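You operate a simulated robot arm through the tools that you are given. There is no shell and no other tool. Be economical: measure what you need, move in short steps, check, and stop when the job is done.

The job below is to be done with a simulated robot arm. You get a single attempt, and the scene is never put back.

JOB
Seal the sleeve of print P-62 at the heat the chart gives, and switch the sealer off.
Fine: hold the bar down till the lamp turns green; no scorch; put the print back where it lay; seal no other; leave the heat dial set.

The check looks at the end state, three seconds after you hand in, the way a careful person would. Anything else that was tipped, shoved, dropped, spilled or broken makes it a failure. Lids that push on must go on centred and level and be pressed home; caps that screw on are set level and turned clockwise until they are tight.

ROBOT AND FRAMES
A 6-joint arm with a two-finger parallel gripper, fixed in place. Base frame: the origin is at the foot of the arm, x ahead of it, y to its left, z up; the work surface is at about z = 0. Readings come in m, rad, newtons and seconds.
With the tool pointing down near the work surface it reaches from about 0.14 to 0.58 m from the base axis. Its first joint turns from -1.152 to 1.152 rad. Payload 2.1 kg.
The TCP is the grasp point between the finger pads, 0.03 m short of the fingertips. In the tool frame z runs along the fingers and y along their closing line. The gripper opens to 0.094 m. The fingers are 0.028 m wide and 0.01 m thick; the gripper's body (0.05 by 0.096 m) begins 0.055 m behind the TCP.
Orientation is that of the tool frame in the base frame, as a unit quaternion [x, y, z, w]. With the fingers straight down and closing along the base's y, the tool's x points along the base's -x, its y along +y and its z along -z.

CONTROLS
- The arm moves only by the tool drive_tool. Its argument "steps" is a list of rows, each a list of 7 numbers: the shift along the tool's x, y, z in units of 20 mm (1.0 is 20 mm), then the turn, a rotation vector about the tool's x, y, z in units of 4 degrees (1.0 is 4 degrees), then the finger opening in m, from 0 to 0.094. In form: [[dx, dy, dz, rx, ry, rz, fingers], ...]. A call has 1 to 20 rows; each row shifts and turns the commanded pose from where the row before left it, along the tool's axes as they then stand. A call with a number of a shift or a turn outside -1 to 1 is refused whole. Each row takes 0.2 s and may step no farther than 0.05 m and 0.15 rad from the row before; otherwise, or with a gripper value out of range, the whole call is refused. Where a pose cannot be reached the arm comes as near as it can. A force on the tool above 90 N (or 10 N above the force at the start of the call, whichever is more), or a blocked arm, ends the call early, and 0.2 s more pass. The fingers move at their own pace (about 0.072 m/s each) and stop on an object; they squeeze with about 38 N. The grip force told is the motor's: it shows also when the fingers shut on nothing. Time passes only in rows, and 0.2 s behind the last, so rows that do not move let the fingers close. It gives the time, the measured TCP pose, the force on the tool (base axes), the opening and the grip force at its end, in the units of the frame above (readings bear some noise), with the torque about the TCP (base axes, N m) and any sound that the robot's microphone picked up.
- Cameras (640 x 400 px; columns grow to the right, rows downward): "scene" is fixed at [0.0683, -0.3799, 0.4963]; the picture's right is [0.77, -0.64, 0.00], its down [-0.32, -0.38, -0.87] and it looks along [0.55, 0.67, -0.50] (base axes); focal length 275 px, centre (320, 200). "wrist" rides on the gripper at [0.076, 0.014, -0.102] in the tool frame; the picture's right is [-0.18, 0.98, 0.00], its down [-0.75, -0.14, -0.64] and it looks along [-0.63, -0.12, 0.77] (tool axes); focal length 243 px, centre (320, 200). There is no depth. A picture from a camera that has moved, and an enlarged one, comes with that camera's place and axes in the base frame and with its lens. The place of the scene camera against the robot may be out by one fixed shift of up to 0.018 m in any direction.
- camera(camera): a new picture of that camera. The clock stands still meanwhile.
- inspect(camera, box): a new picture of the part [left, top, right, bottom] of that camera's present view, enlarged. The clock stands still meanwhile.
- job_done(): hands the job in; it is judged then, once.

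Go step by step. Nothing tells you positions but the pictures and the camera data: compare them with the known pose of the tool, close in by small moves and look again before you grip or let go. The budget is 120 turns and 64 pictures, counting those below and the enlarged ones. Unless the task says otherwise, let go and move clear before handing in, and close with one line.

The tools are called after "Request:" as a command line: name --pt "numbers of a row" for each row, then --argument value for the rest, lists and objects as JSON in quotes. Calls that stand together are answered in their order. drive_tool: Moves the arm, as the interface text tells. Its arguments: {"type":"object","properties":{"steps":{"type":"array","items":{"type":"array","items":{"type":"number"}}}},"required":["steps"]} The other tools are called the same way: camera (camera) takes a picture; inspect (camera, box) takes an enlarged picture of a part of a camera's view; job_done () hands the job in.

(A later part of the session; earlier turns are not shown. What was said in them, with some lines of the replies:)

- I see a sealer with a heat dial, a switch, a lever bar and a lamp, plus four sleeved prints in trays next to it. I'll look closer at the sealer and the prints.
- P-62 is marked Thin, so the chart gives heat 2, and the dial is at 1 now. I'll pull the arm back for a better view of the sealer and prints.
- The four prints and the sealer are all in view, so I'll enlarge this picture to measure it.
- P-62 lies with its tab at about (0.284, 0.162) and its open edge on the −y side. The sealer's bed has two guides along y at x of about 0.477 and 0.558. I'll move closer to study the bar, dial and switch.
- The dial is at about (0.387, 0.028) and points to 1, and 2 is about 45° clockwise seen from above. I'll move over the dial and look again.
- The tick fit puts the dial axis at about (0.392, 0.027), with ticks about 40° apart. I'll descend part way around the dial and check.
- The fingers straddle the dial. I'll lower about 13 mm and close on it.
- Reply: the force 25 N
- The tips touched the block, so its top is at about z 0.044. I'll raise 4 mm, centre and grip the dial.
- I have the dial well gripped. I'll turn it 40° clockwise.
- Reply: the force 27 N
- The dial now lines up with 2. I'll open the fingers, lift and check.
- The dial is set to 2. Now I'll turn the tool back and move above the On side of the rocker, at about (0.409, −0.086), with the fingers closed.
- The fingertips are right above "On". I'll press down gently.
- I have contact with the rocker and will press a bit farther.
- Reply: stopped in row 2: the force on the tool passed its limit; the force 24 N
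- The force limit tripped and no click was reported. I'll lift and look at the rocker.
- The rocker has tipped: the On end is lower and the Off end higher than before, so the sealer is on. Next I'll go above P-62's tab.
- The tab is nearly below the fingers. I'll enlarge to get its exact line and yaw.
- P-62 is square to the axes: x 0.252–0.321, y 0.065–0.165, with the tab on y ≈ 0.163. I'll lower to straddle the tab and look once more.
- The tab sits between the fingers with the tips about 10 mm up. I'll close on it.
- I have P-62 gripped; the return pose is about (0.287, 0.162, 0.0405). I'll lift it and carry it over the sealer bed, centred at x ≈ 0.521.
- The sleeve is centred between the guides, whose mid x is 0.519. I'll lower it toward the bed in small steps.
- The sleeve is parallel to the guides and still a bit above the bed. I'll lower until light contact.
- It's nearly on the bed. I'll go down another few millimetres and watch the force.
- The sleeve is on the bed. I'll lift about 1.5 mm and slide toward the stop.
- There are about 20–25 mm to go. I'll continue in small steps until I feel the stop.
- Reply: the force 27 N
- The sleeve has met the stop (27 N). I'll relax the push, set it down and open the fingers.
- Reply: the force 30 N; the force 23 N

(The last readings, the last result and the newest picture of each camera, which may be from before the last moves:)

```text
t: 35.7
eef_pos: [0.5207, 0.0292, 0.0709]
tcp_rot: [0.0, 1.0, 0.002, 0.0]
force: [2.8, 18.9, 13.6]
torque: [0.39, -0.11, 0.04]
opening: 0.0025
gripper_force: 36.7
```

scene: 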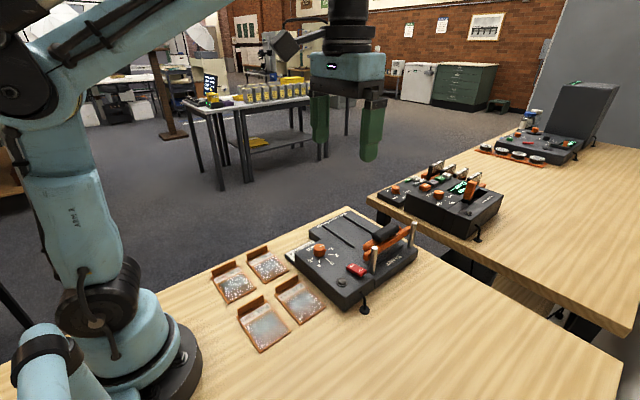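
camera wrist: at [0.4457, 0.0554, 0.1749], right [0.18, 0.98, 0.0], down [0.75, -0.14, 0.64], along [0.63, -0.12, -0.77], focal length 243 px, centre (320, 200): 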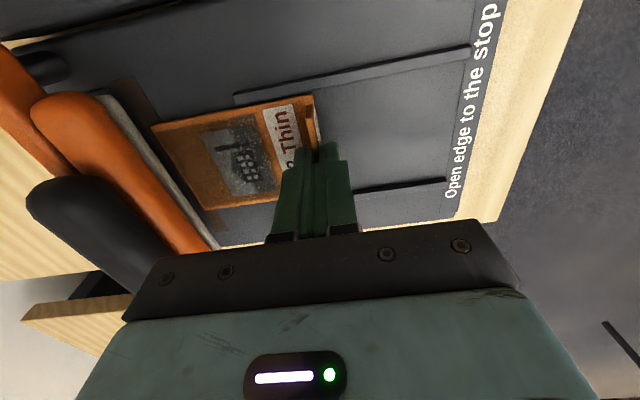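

The forces are small now. I'll open the fingers and rise.

Request:
drive_tool --pt "0 0 0 0 0 0 0.01" --pt "0 0 0 0 0 0 0.03" --pt "0 0 0 0 0 0 0.03" --pt "0 0 -0.6 0 0 0 0.03" --pt "0 0.3 -0.9 0 0 0 0.03" --pt "0 0.3 -0.9 0 0 0 0.03" --pt "0 0 -0.9 0 0 0 0.03" --pt "0 0 0 0 0 0 0.03"

Request:
camera --camera "wrist"

Request:
inspect --camera "scene" --box '[340, 190, 440, 280]'

```text
t: 37.5
eef_pos: [0.5218, 0.0422, 0.1372]
tcp_rot: [0.001, 1.0, -0.001, -0.002]
force: [-0.3, -0.1, 0.6]
torque: [-0.01, -0.01, 0.01]
opening: 0.0298
gripper_force: 0.0
```

```text
22 pictures are left
camera wrist: at [0.4459, 0.0564, 0.2401], right [0.19, 0.98, 0.0], down [0.75, -0.14, 0.64], along [0.63, -0.12, -0.77], focal length 243 px, centre (320, 200)
```

wrist: 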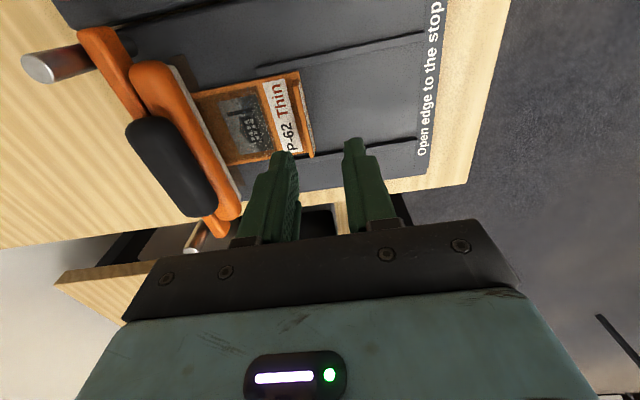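

```text
4.44 times, centred on (390, 235) of scene
camera zoom: at [0.0683, -0.3799, 0.4963], right [0.77, -0.64, 0.0], down [-0.32, -0.38, -0.87], along [0.55, 0.67, -0.5], focal length 1221 px, centre (9, 44)
```

zoom: 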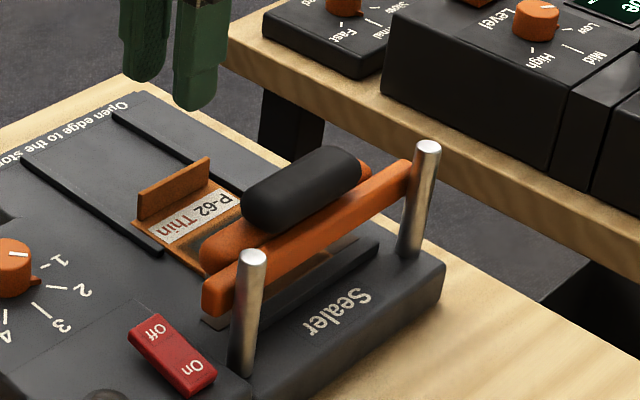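

P-62 lies square between the guides with its open edge under the bar. I'll move above the handle, at about (0.514, −0.059), with the fingers closed.

Request:
drive_tool --pt "0 0 -0.9 0 0 0 0.02" --pt "0 0 -0.6 0 0 0 0" --pt "0.07 -0.85 0 0 0 0 0" --pt "0.07 -0.85 0 0 0 0 0" --pt "0.07 -0.85 0 0 0 0 0" --pt "0.07 -0.85 0 0 0 0 0" --pt "0.07 -0.85 0 0 0 0 0" --pt "0.05 -0.8 0 0 0 0 0" --pt "0 0 0 0 0 0 0"

Request:
camera --camera "wrist"

Request:
inspect --camera "scene" --box '[330, 190, 450, 290]'

```text
t: 39.5
eef_pos: [0.5135, -0.0607, 0.1663]
tcp_rot: [0.001, 1.0, 0.001, -0.001]
force: [0.4, 0.1, 0.3]
torque: [0.0, 0.01, 0.03]
opening: 0.0
gripper_force: 33.0
```

```text
20 pictures are left
camera wrist: at [0.439, -0.0456, 0.2694], right [0.19, 0.98, 0.0], down [0.75, -0.14, 0.64], along [0.63, -0.12, -0.77], focal length 243 px, centre (320, 200)
```

wrist: 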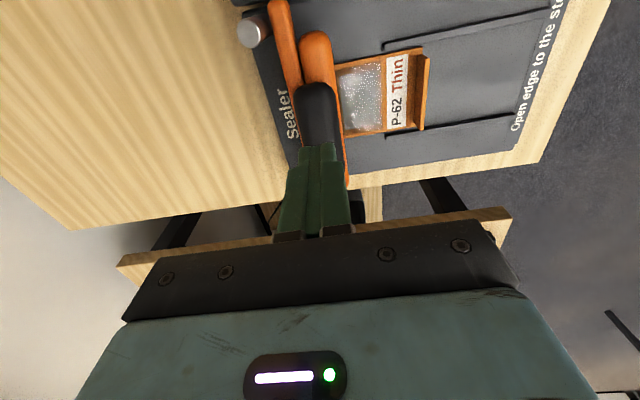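

```text
4.00 times, centred on (390, 240) of scene
camera zoom: at [0.0683, -0.3799, 0.4963], right [0.77, -0.64, 0.0], down [-0.32, -0.38, -0.87], along [0.55, 0.67, -0.5], focal length 1099 px, centre (40, 40)
```

zoom: 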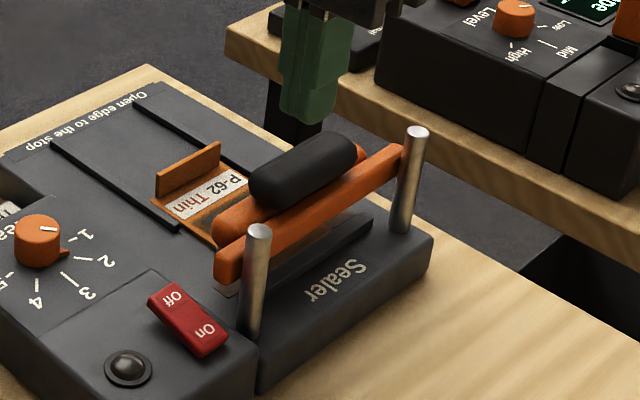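

The fingers are over the handle. I'll lower to contact.

Request:
drive_tool --pt "0 0.1 0.6 0 0 0 0" --pt "0 0 0.3 0 0 0 0" --pt "0 0 0 0 0 0 0"

Request:
inspect --camera "scene" --box '[330, 190, 450, 290]'

```text
t: 40.3
eef_pos: [0.5128, -0.0589, 0.1481]
tcp_rot: [0.001, 1.0, 0.001, -0.001]
force: [-0.2, -0.6, -0.3]
torque: [-0.02, 0.03, -0.01]
opening: 0.0001
gripper_force: 32.9
```

```text
4.00 times, centred on (390, 240) of scene
camera zoom: at [0.0683, -0.3799, 0.4963], right [0.77, -0.64, 0.0], down [-0.32, -0.38, -0.87], along [0.55, 0.67, -0.5], focal length 1099 px, centre (40, 40)
```

zoom: 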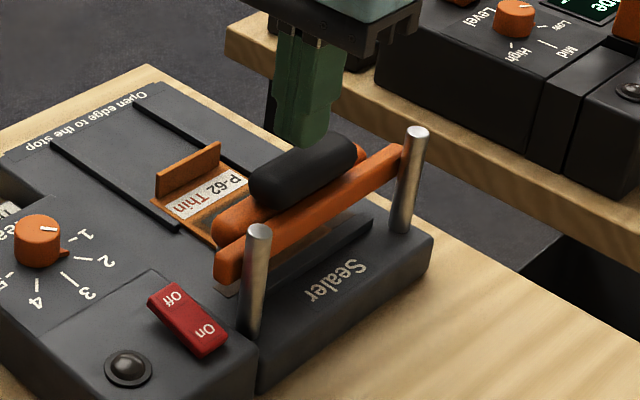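

Request:
inspect --camera "wrist" --box '[240, 30, 400, 190]'

```text
2.50 times, centred on (320, 110) of wrist
camera zoom: at [0.4386, -0.0439, 0.2522], right [0.19, 0.98, 0.0], down [0.75, -0.14, 0.64], along [0.63, -0.12, -0.77], focal length 606 px, centre (320, 425)
```

zoom: 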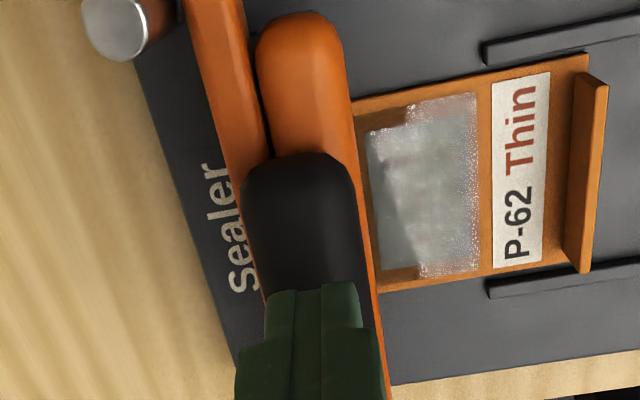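

The fingers are centred on the handle. I'll press down in small steps and watch the force.

Request:
drive_tool --pt "-0.3 0 0.1 0 0 0 0" --pt "0 0 0.2 0 0 0 0" --pt "0 0 0.2 0 0 0 0"

```text
t: 41.1
eef_pos: [0.52, -0.0581, 0.1381]
tcp_rot: [0.001, 1.0, 0.0, -0.002]
force: [-0.3, 0.4, -0.6]
torque: [0.0, 0.02, -0.01]
opening: 0.0001
gripper_force: 33.5
```

Request:
drive_tool --pt "0 0 0.2 0 0 0 0" --pt "0 0 0.15 0 0 0 0"

```text
t: 41.7
eef_pos: [0.5173, -0.0588, 0.1315]
tcp_rot: [0.001, 1.0, 0.0, -0.001]
force: [1.0, 0.6, 1.8]
torque: [0.01, -0.07, 0.0]
opening: 0.0001
gripper_force: 33.4
```

Request:
drive_tool --pt "0 0 0.2 0 0 0 0" --pt "0 0 0.2 0 0 0 0"

Request:
inspect --camera "scene" --box '[330, 190, 450, 290]'

```text
t: 42.3
eef_pos: [0.5183, -0.0585, 0.1234]
tcp_rot: [-0.001, 1.0, 0.0, -0.002]
force: [0.8, 3.0, 4.4]
torque: [0.07, -0.11, 0.04]
opening: 0.0
gripper_force: 32.5
```

```text
4.00 times, centred on (390, 240) of scene
camera zoom: at [0.0683, -0.3799, 0.4963], right [0.77, -0.64, 0.0], down [-0.32, -0.38, -0.87], along [0.55, 0.67, -0.5], focal length 1099 px, centre (40, 40)
```

zoom: 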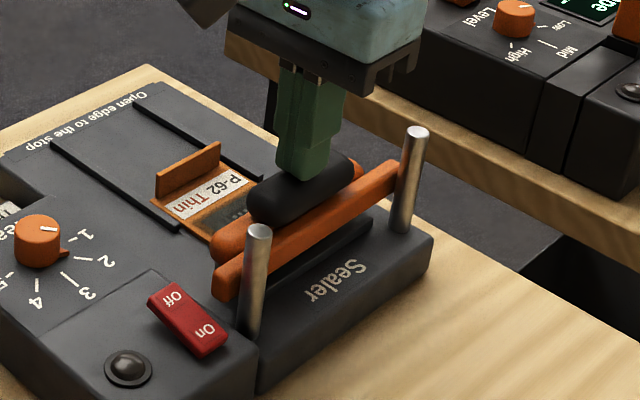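

The bar is moving down smoothly. I'll continue.

Request:
drive_tool --pt "0 0 0.2 0 0 0 0" --pt "0 0 0.2 0 0 0 0"

```text
t: 42.9
eef_pos: [0.5187, -0.0589, 0.1167]
tcp_rot: [0.001, 1.0, -0.001, -0.001]
force: [-5.9, 3.5, 18.8]
torque: [0.1, -0.14, 0.07]
opening: 0.0002
gripper_force: 32.6
```

Request:
inspect --camera "scene" --box '[330, 190, 450, 290]'

```text
4.00 times, centred on (390, 240) of scene
camera zoom: at [0.0682, -0.3799, 0.4963], right [0.77, -0.64, 0.0], down [-0.32, -0.38, -0.87], along [0.55, 0.67, -0.5], focal length 1099 px, centre (40, 40)
```

zoom: 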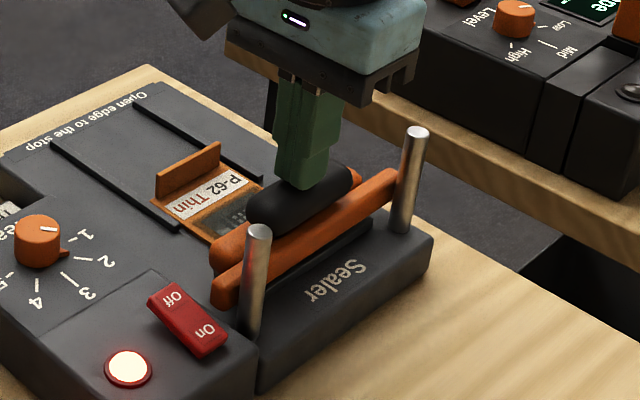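

The lamp is lit red, so it is sealing. I'll hold and check.

Request:
drive_tool --pt "0 0 0.05 0 0 0 0" --pt "0 0 0 0 0 0 0" --pt "0 0 0 0 0 0 0" --pt "0 0 0 0 0 0 0"

Request:
inspect --camera "scene" --box '[330, 190, 450, 290]'

```text
t: 43.9
eef_pos: [0.5183, -0.0591, 0.1155]
tcp_rot: [0.001, 1.0, -0.001, 0.0]
force: [2.1, -4.8, 46.6]
torque: [-0.12, -0.08, 0.38]
opening: 0.0
gripper_force: 33.1
```

```text
4.00 times, centred on (390, 240) of scene
camera zoom: at [0.068, -0.3799, 0.4963], right [0.77, -0.64, 0.0], down [-0.32, -0.38, -0.87], along [0.55, 0.67, -0.5], focal length 1099 px, centre (40, 40)
```

zoom: 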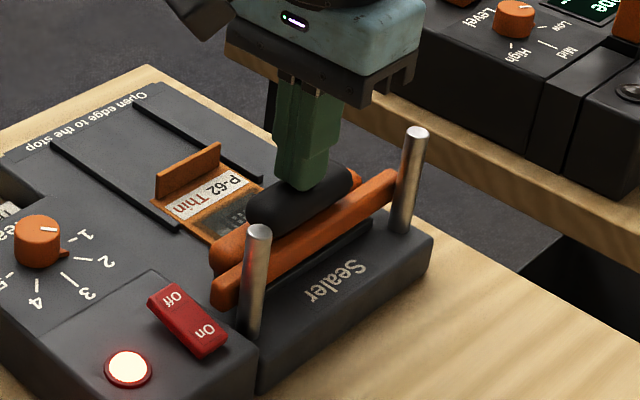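

Request:
drive_tool --pt "0 0 0 0 0 0 0" --pt "0 0 0 0 0 0 0" --pt "0 0 0 0 0 0 0" --pt "0 0 0 0 0 0 0"

Request:
inspect --camera "scene" --box '[330, 260, 380, 300]'

```text
t: 44.9
eef_pos: [0.5182, -0.0585, 0.1155]
tcp_rot: [0.001, 1.0, -0.001, 0.0]
force: [3.0, -9.9, 46.4]
torque: [-0.26, -0.16, 0.1]
opening: 0.0
gripper_force: 33.4
```

```text
10.00 times, centred on (355, 280) of scene
camera zoom: at [0.068, -0.3799, 0.4963], right [0.77, -0.64, 0.0], down [-0.32, -0.38, -0.87], along [0.55, 0.67, -0.5], focal length 2748 px, centre (-30, -600)
```

zoom: 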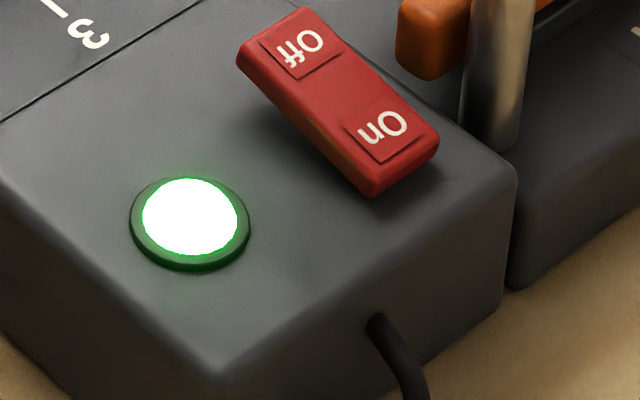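

The lamp is green. I'll release the bar at once by rising straight up.

Request:
drive_tool --pt "0 0 -0.9 0 0 0 0" --pt "0 0 -0.9 0 0 0 0" --pt "0 0 -0.9 0 0 0 0"

Request:
inspect --camera "scene" --box '[330, 190, 450, 290]'

```text
t: 45.7
eef_pos: [0.5174, -0.0575, 0.1696]
tcp_rot: [0.0, 1.0, 0.0, -0.001]
force: [-0.7, -0.3, -0.5]
torque: [-0.01, -0.01, 0.02]
opening: 0.0002
gripper_force: 33.2
```

```text
4.00 times, centred on (390, 240) of scene
camera zoom: at [0.0683, -0.3799, 0.4963], right [0.77, -0.64, 0.0], down [-0.32, -0.38, -0.87], along [0.55, 0.67, -0.5], focal length 1099 px, centre (40, 40)
```

zoom: 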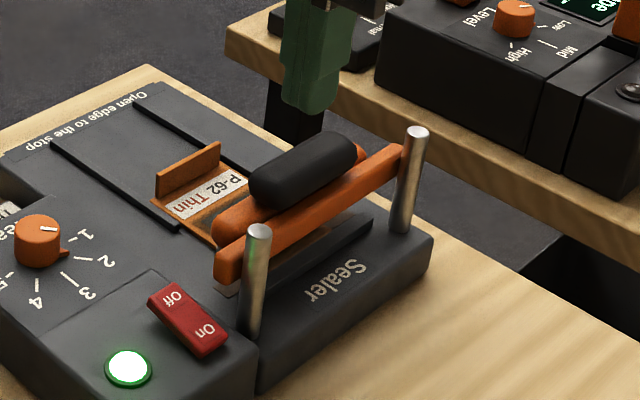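

The bar is up again and the lamp stays green. Now I'll go back over the tab and grip the print.

Request:
drive_tool --pt "-0.1 0.87 0 0 0 0 0" --pt "0 0.87 0 0 0 0 0" --pt "0 0.87 0 0 0 0 0.01" --pt "0 0.87 0 0 0 0 0.03" --pt "0 0.87 0 0 0 0 0.03" --pt "0 0 0.9 0 0 0 0.03" --pt "0 0 0.9 0 0 0 0.03" --pt "0 0 0.5 0 0 0 0.03" --pt "0 0 0 0 0 0 0.03"

Request:
inspect --camera "wrist" --box '[150, 30, 400, 200]'

```text
t: 47.7
eef_pos: [0.5215, 0.0283, 0.1204]
tcp_rot: [0.001, 1.0, 0.0, -0.001]
force: [0.2, -0.4, -0.2]
torque: [0.01, 0.0, 0.01]
opening: 0.03
gripper_force: 0.0
```

```text
2.35 times, centred on (275, 115) of wrist
camera zoom: at [0.4466, 0.0438, 0.2239], right [0.19, 0.98, 0.0], down [0.75, -0.14, 0.64], along [0.63, -0.12, -0.77], focal length 571 px, centre (426, 400)
```

zoom: 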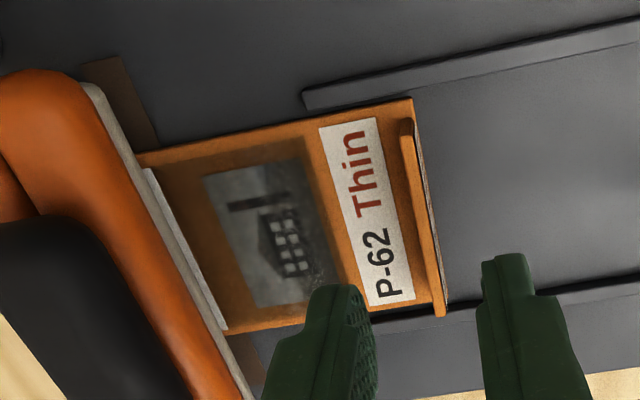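

A clean pale seal strip is visible, and the tab is right between the fingers. I'll descend and grip.

Request:
drive_tool --pt "0 0 0.9 0 0 0 0.03" --pt "0 0 0.9 0 0 0 0.03" --pt "0 0 0.6 0 0 0 0.03" --pt "0 0 0 0 0 0 0.015" --pt "0 0 0 0 0 0 0" --pt "0 0 0 0 0 0 0" --pt "0 0 0 0 0 0 0"

```text
t: 49.3
eef_pos: [0.521, 0.0299, 0.0749]
tcp_rot: [0.001, 1.0, 0.001, -0.001]
force: [0.3, 9.1, 2.0]
torque: [0.29, -0.03, 0.01]
opening: 0.0025
gripper_force: 37.2
```

P-62 is gripped. I'll slide it back out along the guides and lift.

Request:
drive_tool --pt "0 0.05 -0.05 0 0 0 0" --pt "0 0.5 0 0 0 0 0" --pt "0 0.5 0 0 0 0 0" --pt "0 0.5 0 0 0 0 0" --pt "0 0.5 0 0 0 0 0" --pt "0 0.5 0 0 0 0 0" --pt "0 0.5 0 0 0 0 0" --pt "0 0.5 0 0 0 0 0" --pt "0 0.45 -0.2 0 0 0 0" --pt "0 0 -0.8 0 0 0 0" --pt "0 0 -0.9 0 0 0 0" --pt "0 0 -0.9 0 0 0 0" --pt "0 0 -0.65 0 0 0 0" --pt "0 0 0 0 0 0 0"

Request:
inspect --camera "wrist" --box '[120, 50, 380, 220]'

```text
t: 52.3
eef_pos: [0.5206, 0.1078, 0.1456]
tcp_rot: [0.001, 1.0, 0.0, -0.001]
force: [0.0, 0.0, -0.6]
torque: [0.01, 0.02, -0.01]
opening: 0.0026
gripper_force: 36.6
```

```text
2.35 times, centred on (250, 135) of wrist
camera zoom: at [0.4459, 0.1225, 0.2487], right [0.19, 0.98, 0.0], down [0.75, -0.14, 0.64], along [0.63, -0.12, -0.77], focal length 571 px, centre (485, 353)
```

zoom: 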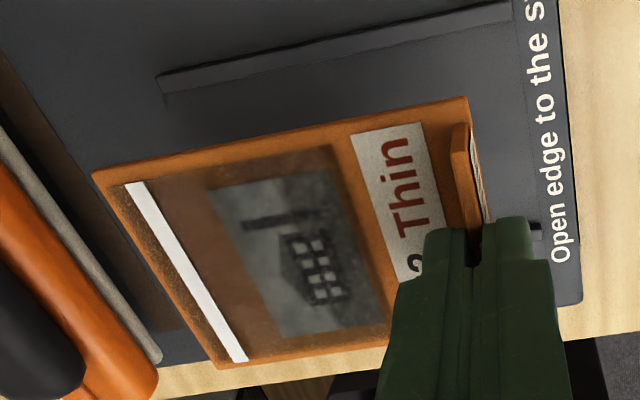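

The seal is a clean, full-width white strip. I'll carry the print back over its place and lower part way.

Request:
drive_tool --pt "0.9 0.2 0 0 0 0 0" --pt "0.9 0.2 0 0 0 0 0" --pt "0.9 0.2 0 0 0 0 0" --pt "0.9 0.2 0 0 0 0 0" --pt "0.9 0.2 0 0 0 0 0" --pt "0.9 0.2 0 0 0 0 0" --pt "0.9 0.2 0 0 0 0 0" --pt "0.9 0.2 0 0 0 0 0" --pt "0.9 0.2 0 0 0 0 0" --pt "0.9 0.2 0 0 0 0 0" --pt "0.9 0.2 0 0 0 0 0" --pt "0.9 0.2 0 0 0 0 0" --pt "0.9 0.25 0 0 0 0 0" --pt "0 0 0.9 0 0 0 0" --pt "0 0 0.9 0 0 0 0" --pt "0 0 0.9 0 0 0 0" --pt "0 0 0.9 0 0 0 0" --pt "0 0 0.8 0 0 0 0" --pt "0 0 0 0 0 0 0"

Request:
inspect --camera "wrist" --box '[100, 50, 380, 220]'

```text
t: 56.3
eef_pos: [0.2889, 0.1601, 0.056]
tcp_rot: [0.0, 1.0, 0.0, 0.0]
force: [0.2, 0.0, -0.9]
torque: [0.03, 0.02, 0.03]
opening: 0.0025
gripper_force: 37.4
```

```text
2.29 times, centred on (240, 135) of wrist
camera zoom: at [0.2131, 0.1754, 0.1602], right [0.19, 0.98, 0.0], down [0.75, -0.14, 0.64], along [0.63, -0.12, -0.77], focal length 555 px, centre (503, 349)
```

zoom: 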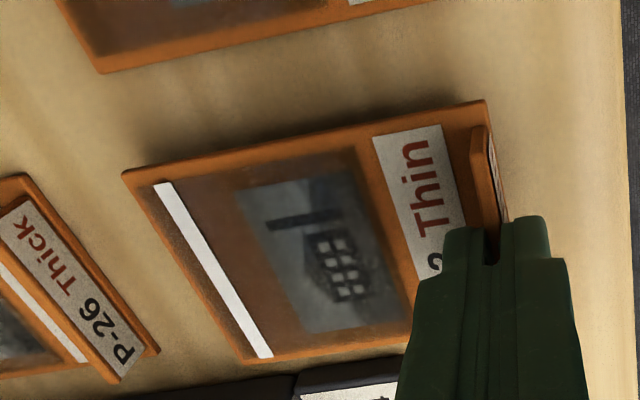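

It's above its place. I'll lower to the table gently.

Request:
drive_tool --pt "0 0 0.3 0 0 0 0" --pt "0 0 0.25 0 0 0 0" --pt "0 0 0 0 0 0 0"

```text
t: 57.1
eef_pos: [0.2873, 0.1607, 0.0449]
tcp_rot: [0.001, 1.0, -0.001, -0.001]
force: [-0.1, -0.3, -0.2]
torque: [0.01, -0.02, 0.02]
opening: 0.0024
gripper_force: 36.9
```

Request:
drive_tool --pt "0 0 0.1 0 0 0 0" --pt "0 0 0 0 0 0 0"

Request:
drive_tool --pt "0 0 0.05 0 0 0 0" --pt "0 0 0 0 0 0 0"

```text
t: 57.7
eef_pos: [0.2873, 0.1619, 0.0434]
tcp_rot: [0.001, 1.0, 0.0, -0.001]
force: [0.1, -0.1, 9.3]
torque: [-0.04, 0.04, 0.02]
opening: 0.0026
gripper_force: 37.1
```

```text
t: 58.3
eef_pos: [0.2865, 0.1621, 0.0429]
tcp_rot: [0.001, 1.0, -0.001, 0.0]
force: [4.9, -4.3, 33.2]
torque: [-0.13, -0.13, 0.01]
opening: 0.0025
gripper_force: 37.8
```

It's on the table, at (0.287, 0.162) as before. I'll ease off, release and rise.

Request:
drive_tool --pt "0 0 -0.07 0 0 0 0" --pt "0 0 0 0 0 0 0.01" --pt "0 0 0 0 0 0 0.03" --pt "0 0 0 0 0 0 0.04" --pt "0 0 -0.6 0 0 0 0.04" --pt "0 0 -0.9 0 0 0 0.04" --pt "0 0 -0.9 0 0 0 0.04" --pt "0 0 -0.9 0 0 0 0.04" --pt "0 0 -0.9 0 0 0 0.04" --pt "-0.2 0 0 0 0 0 0.04"

Request:
inspect --camera "wrist" --box '[200, 60, 360, 165]'

Request:
inspect --camera "scene" --box '[200, 200, 340, 300]'

```text
t: 60.5
eef_pos: [0.2913, 0.1601, 0.1273]
tcp_rot: [0.001, 1.0, 0.0, -0.001]
force: [-0.7, -0.2, 0.0]
torque: [0.0, 0.02, 0.01]
opening: 0.0403
gripper_force: 0.1
```

```text
3.81 times, centred on (280, 112) of wrist
camera zoom: at [0.2162, 0.1759, 0.2309], right [0.19, 0.98, 0.0], down [0.75, -0.14, 0.64], along [0.63, -0.12, -0.77], focal length 924 px, centre (472, 533)
```

zoom: 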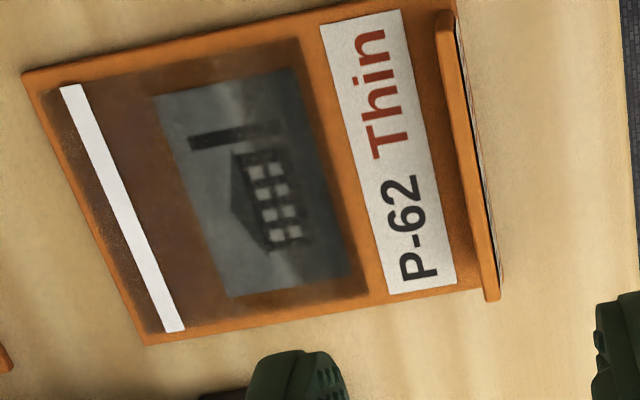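

```text
4.00 times, centred on (270, 250) of scene
camera zoom: at [0.0683, -0.3799, 0.4963], right [0.77, -0.64, 0.0], down [-0.32, -0.38, -0.87], along [0.55, 0.67, -0.5], focal length 1099 px, centre (520, 0)
```

zoom: 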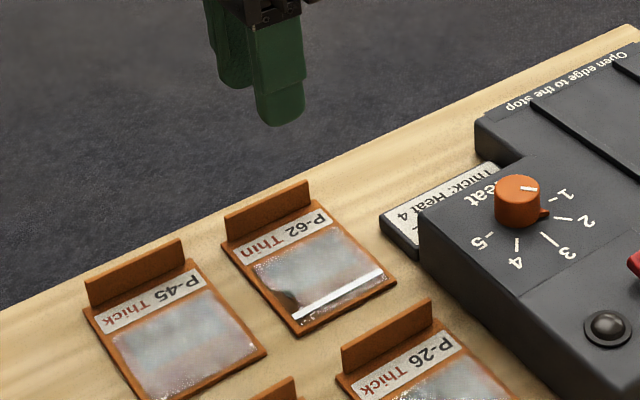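

P-62 lies just where it was. Now I'll move above the Off side of the rocker, at about (0.408, −0.062), with the fingers closed.

Request:
drive_tool --pt "-0.4875 -0.925 -0.05 0 0 0 0.02" --pt "-0.4875 -0.925 0 0 0 0 0" --pt "-0.4875 -0.925 0 0 0 0 0" --pt "-0.4875 -0.925 0 0 0 0 0" --pt "-0.4875 -0.925 0 0 0 0 0" --pt "-0.4875 -0.925 0 0 0 0 0" --pt "-0.4875 -0.925 0 0 0 0 0" --pt "-0.4875 -0.925 0 0 0 0 0" --pt "-0.4875 -0.925 0 0 0 0 0" --pt "-0.4875 -0.925 0 0 0 0 0" --pt "-0.4875 -0.925 0 0 0 0 0" --pt "-0.4875 -0.925 0 0 0 0 0" --pt "0 0 0 0 0 0 0"

Request:
inspect --camera "wrist" --box '[240, 50, 400, 210]'

```text
t: 63.3
eef_pos: [0.4059, -0.0609, 0.1308]
tcp_rot: [0.0, 1.0, 0.0, -0.001]
force: [0.0, 0.6, -0.1]
torque: [-0.01, -0.02, 0.01]
opening: 0.0001
gripper_force: 33.0
```

```text
2.50 times, centred on (320, 130) of wrist
camera zoom: at [0.3321, -0.0464, 0.2335], right [0.19, 0.98, 0.0], down [0.75, -0.14, 0.64], along [0.63, -0.12, -0.77], focal length 606 px, centre (320, 375)
```

zoom: 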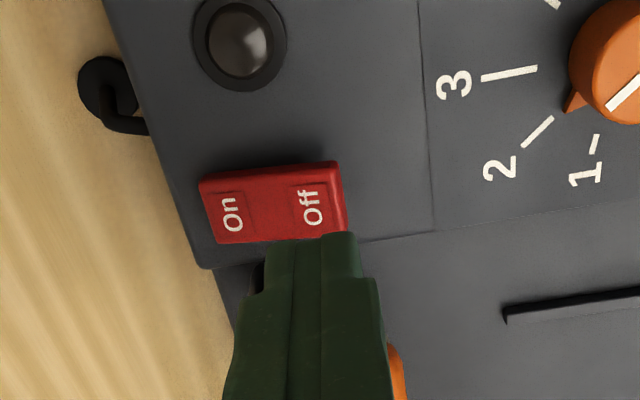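

The tips are over "Off". I'll press.

Request:
drive_tool --pt "-0.1 0 0.9 0 0 0 0" --pt "0 0 0.9 0 0 0 0" --pt "0 0 0.15 0 0 0 0" --pt "0 0 0.15 0 0 0 0"

Request:
drive_tool --pt "0 0 0.1 0 0 0 0" --pt "0 0 0.1 0 0 0 0"

```text
t: 64.3
eef_pos: [0.4111, -0.0602, 0.087]
tcp_rot: [0.001, 1.0, 0.001, -0.001]
force: [-0.3, 0.5, 3.4]
torque: [0.01, -0.01, -0.01]
opening: 0.0
gripper_force: 32.9
```

```text
t: 64.9
eef_pos: [0.4106, -0.061, 0.088]
tcp_rot: [0.001, 1.0, -0.001, -0.001]
force: [0.2, 1.1, 26.0]
torque: [-0.22, 0.09, 0.0]
opening: 0.0
gripper_force: 33.7
stopped in row 2: the force on the tool passed its limit (the readings are from after the stop); the commanded pose is now the measured one
```

That is the same response as the earlier toggle. I'll lift clear and verify.

Request:
drive_tool --pt "0 0 -0.9 0 0 0 0" --pt "0 0 -0.9 0 0 0 0" --pt "0.5 0.9 -0.9 0 0 0 0" --pt "0.5 0.9 -0.9 0 0 0 0" --pt "0.5 0.9 -0.9 0 0 0 0"

Request:
inspect --camera "scene" --box '[340, 230, 400, 290]'

Request:
camera --camera "scene"

```text
t: 66.1
eef_pos: [0.3817, -0.0062, 0.1772]
tcp_rot: [0.0, 1.0, -0.001, -0.001]
force: [-0.6, 0.1, -0.3]
torque: [0.02, 0.0, 0.0]
opening: 0.0
gripper_force: 32.7
```

```text
6.67 times, centred on (370, 260) of scene
camera zoom: at [0.0683, -0.3799, 0.4963], right [0.77, -0.64, 0.0], down [-0.32, -0.38, -0.87], along [0.55, 0.67, -0.5], focal length 1832 px, centre (-13, -200)
```

zoom: 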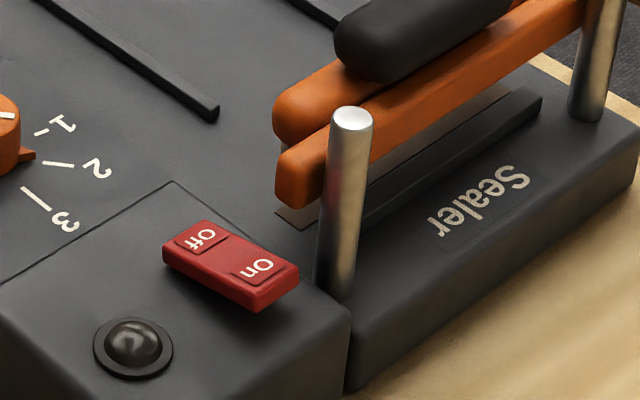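

```text
4 pictures are left
```

scene: 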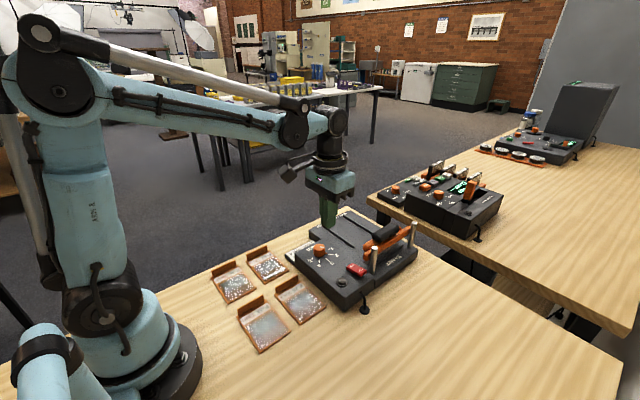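

The rocker is on Off, the dial stays at 2, the bar is up and the prints lie in place. I'll hand in.

Request:
job_done

```text
The job is handed in.
```

P-62's sleeve is sealed at heat 2 with no scorch seen, the print is back where it lay, the sealer is off, and the dial is still set to 2.
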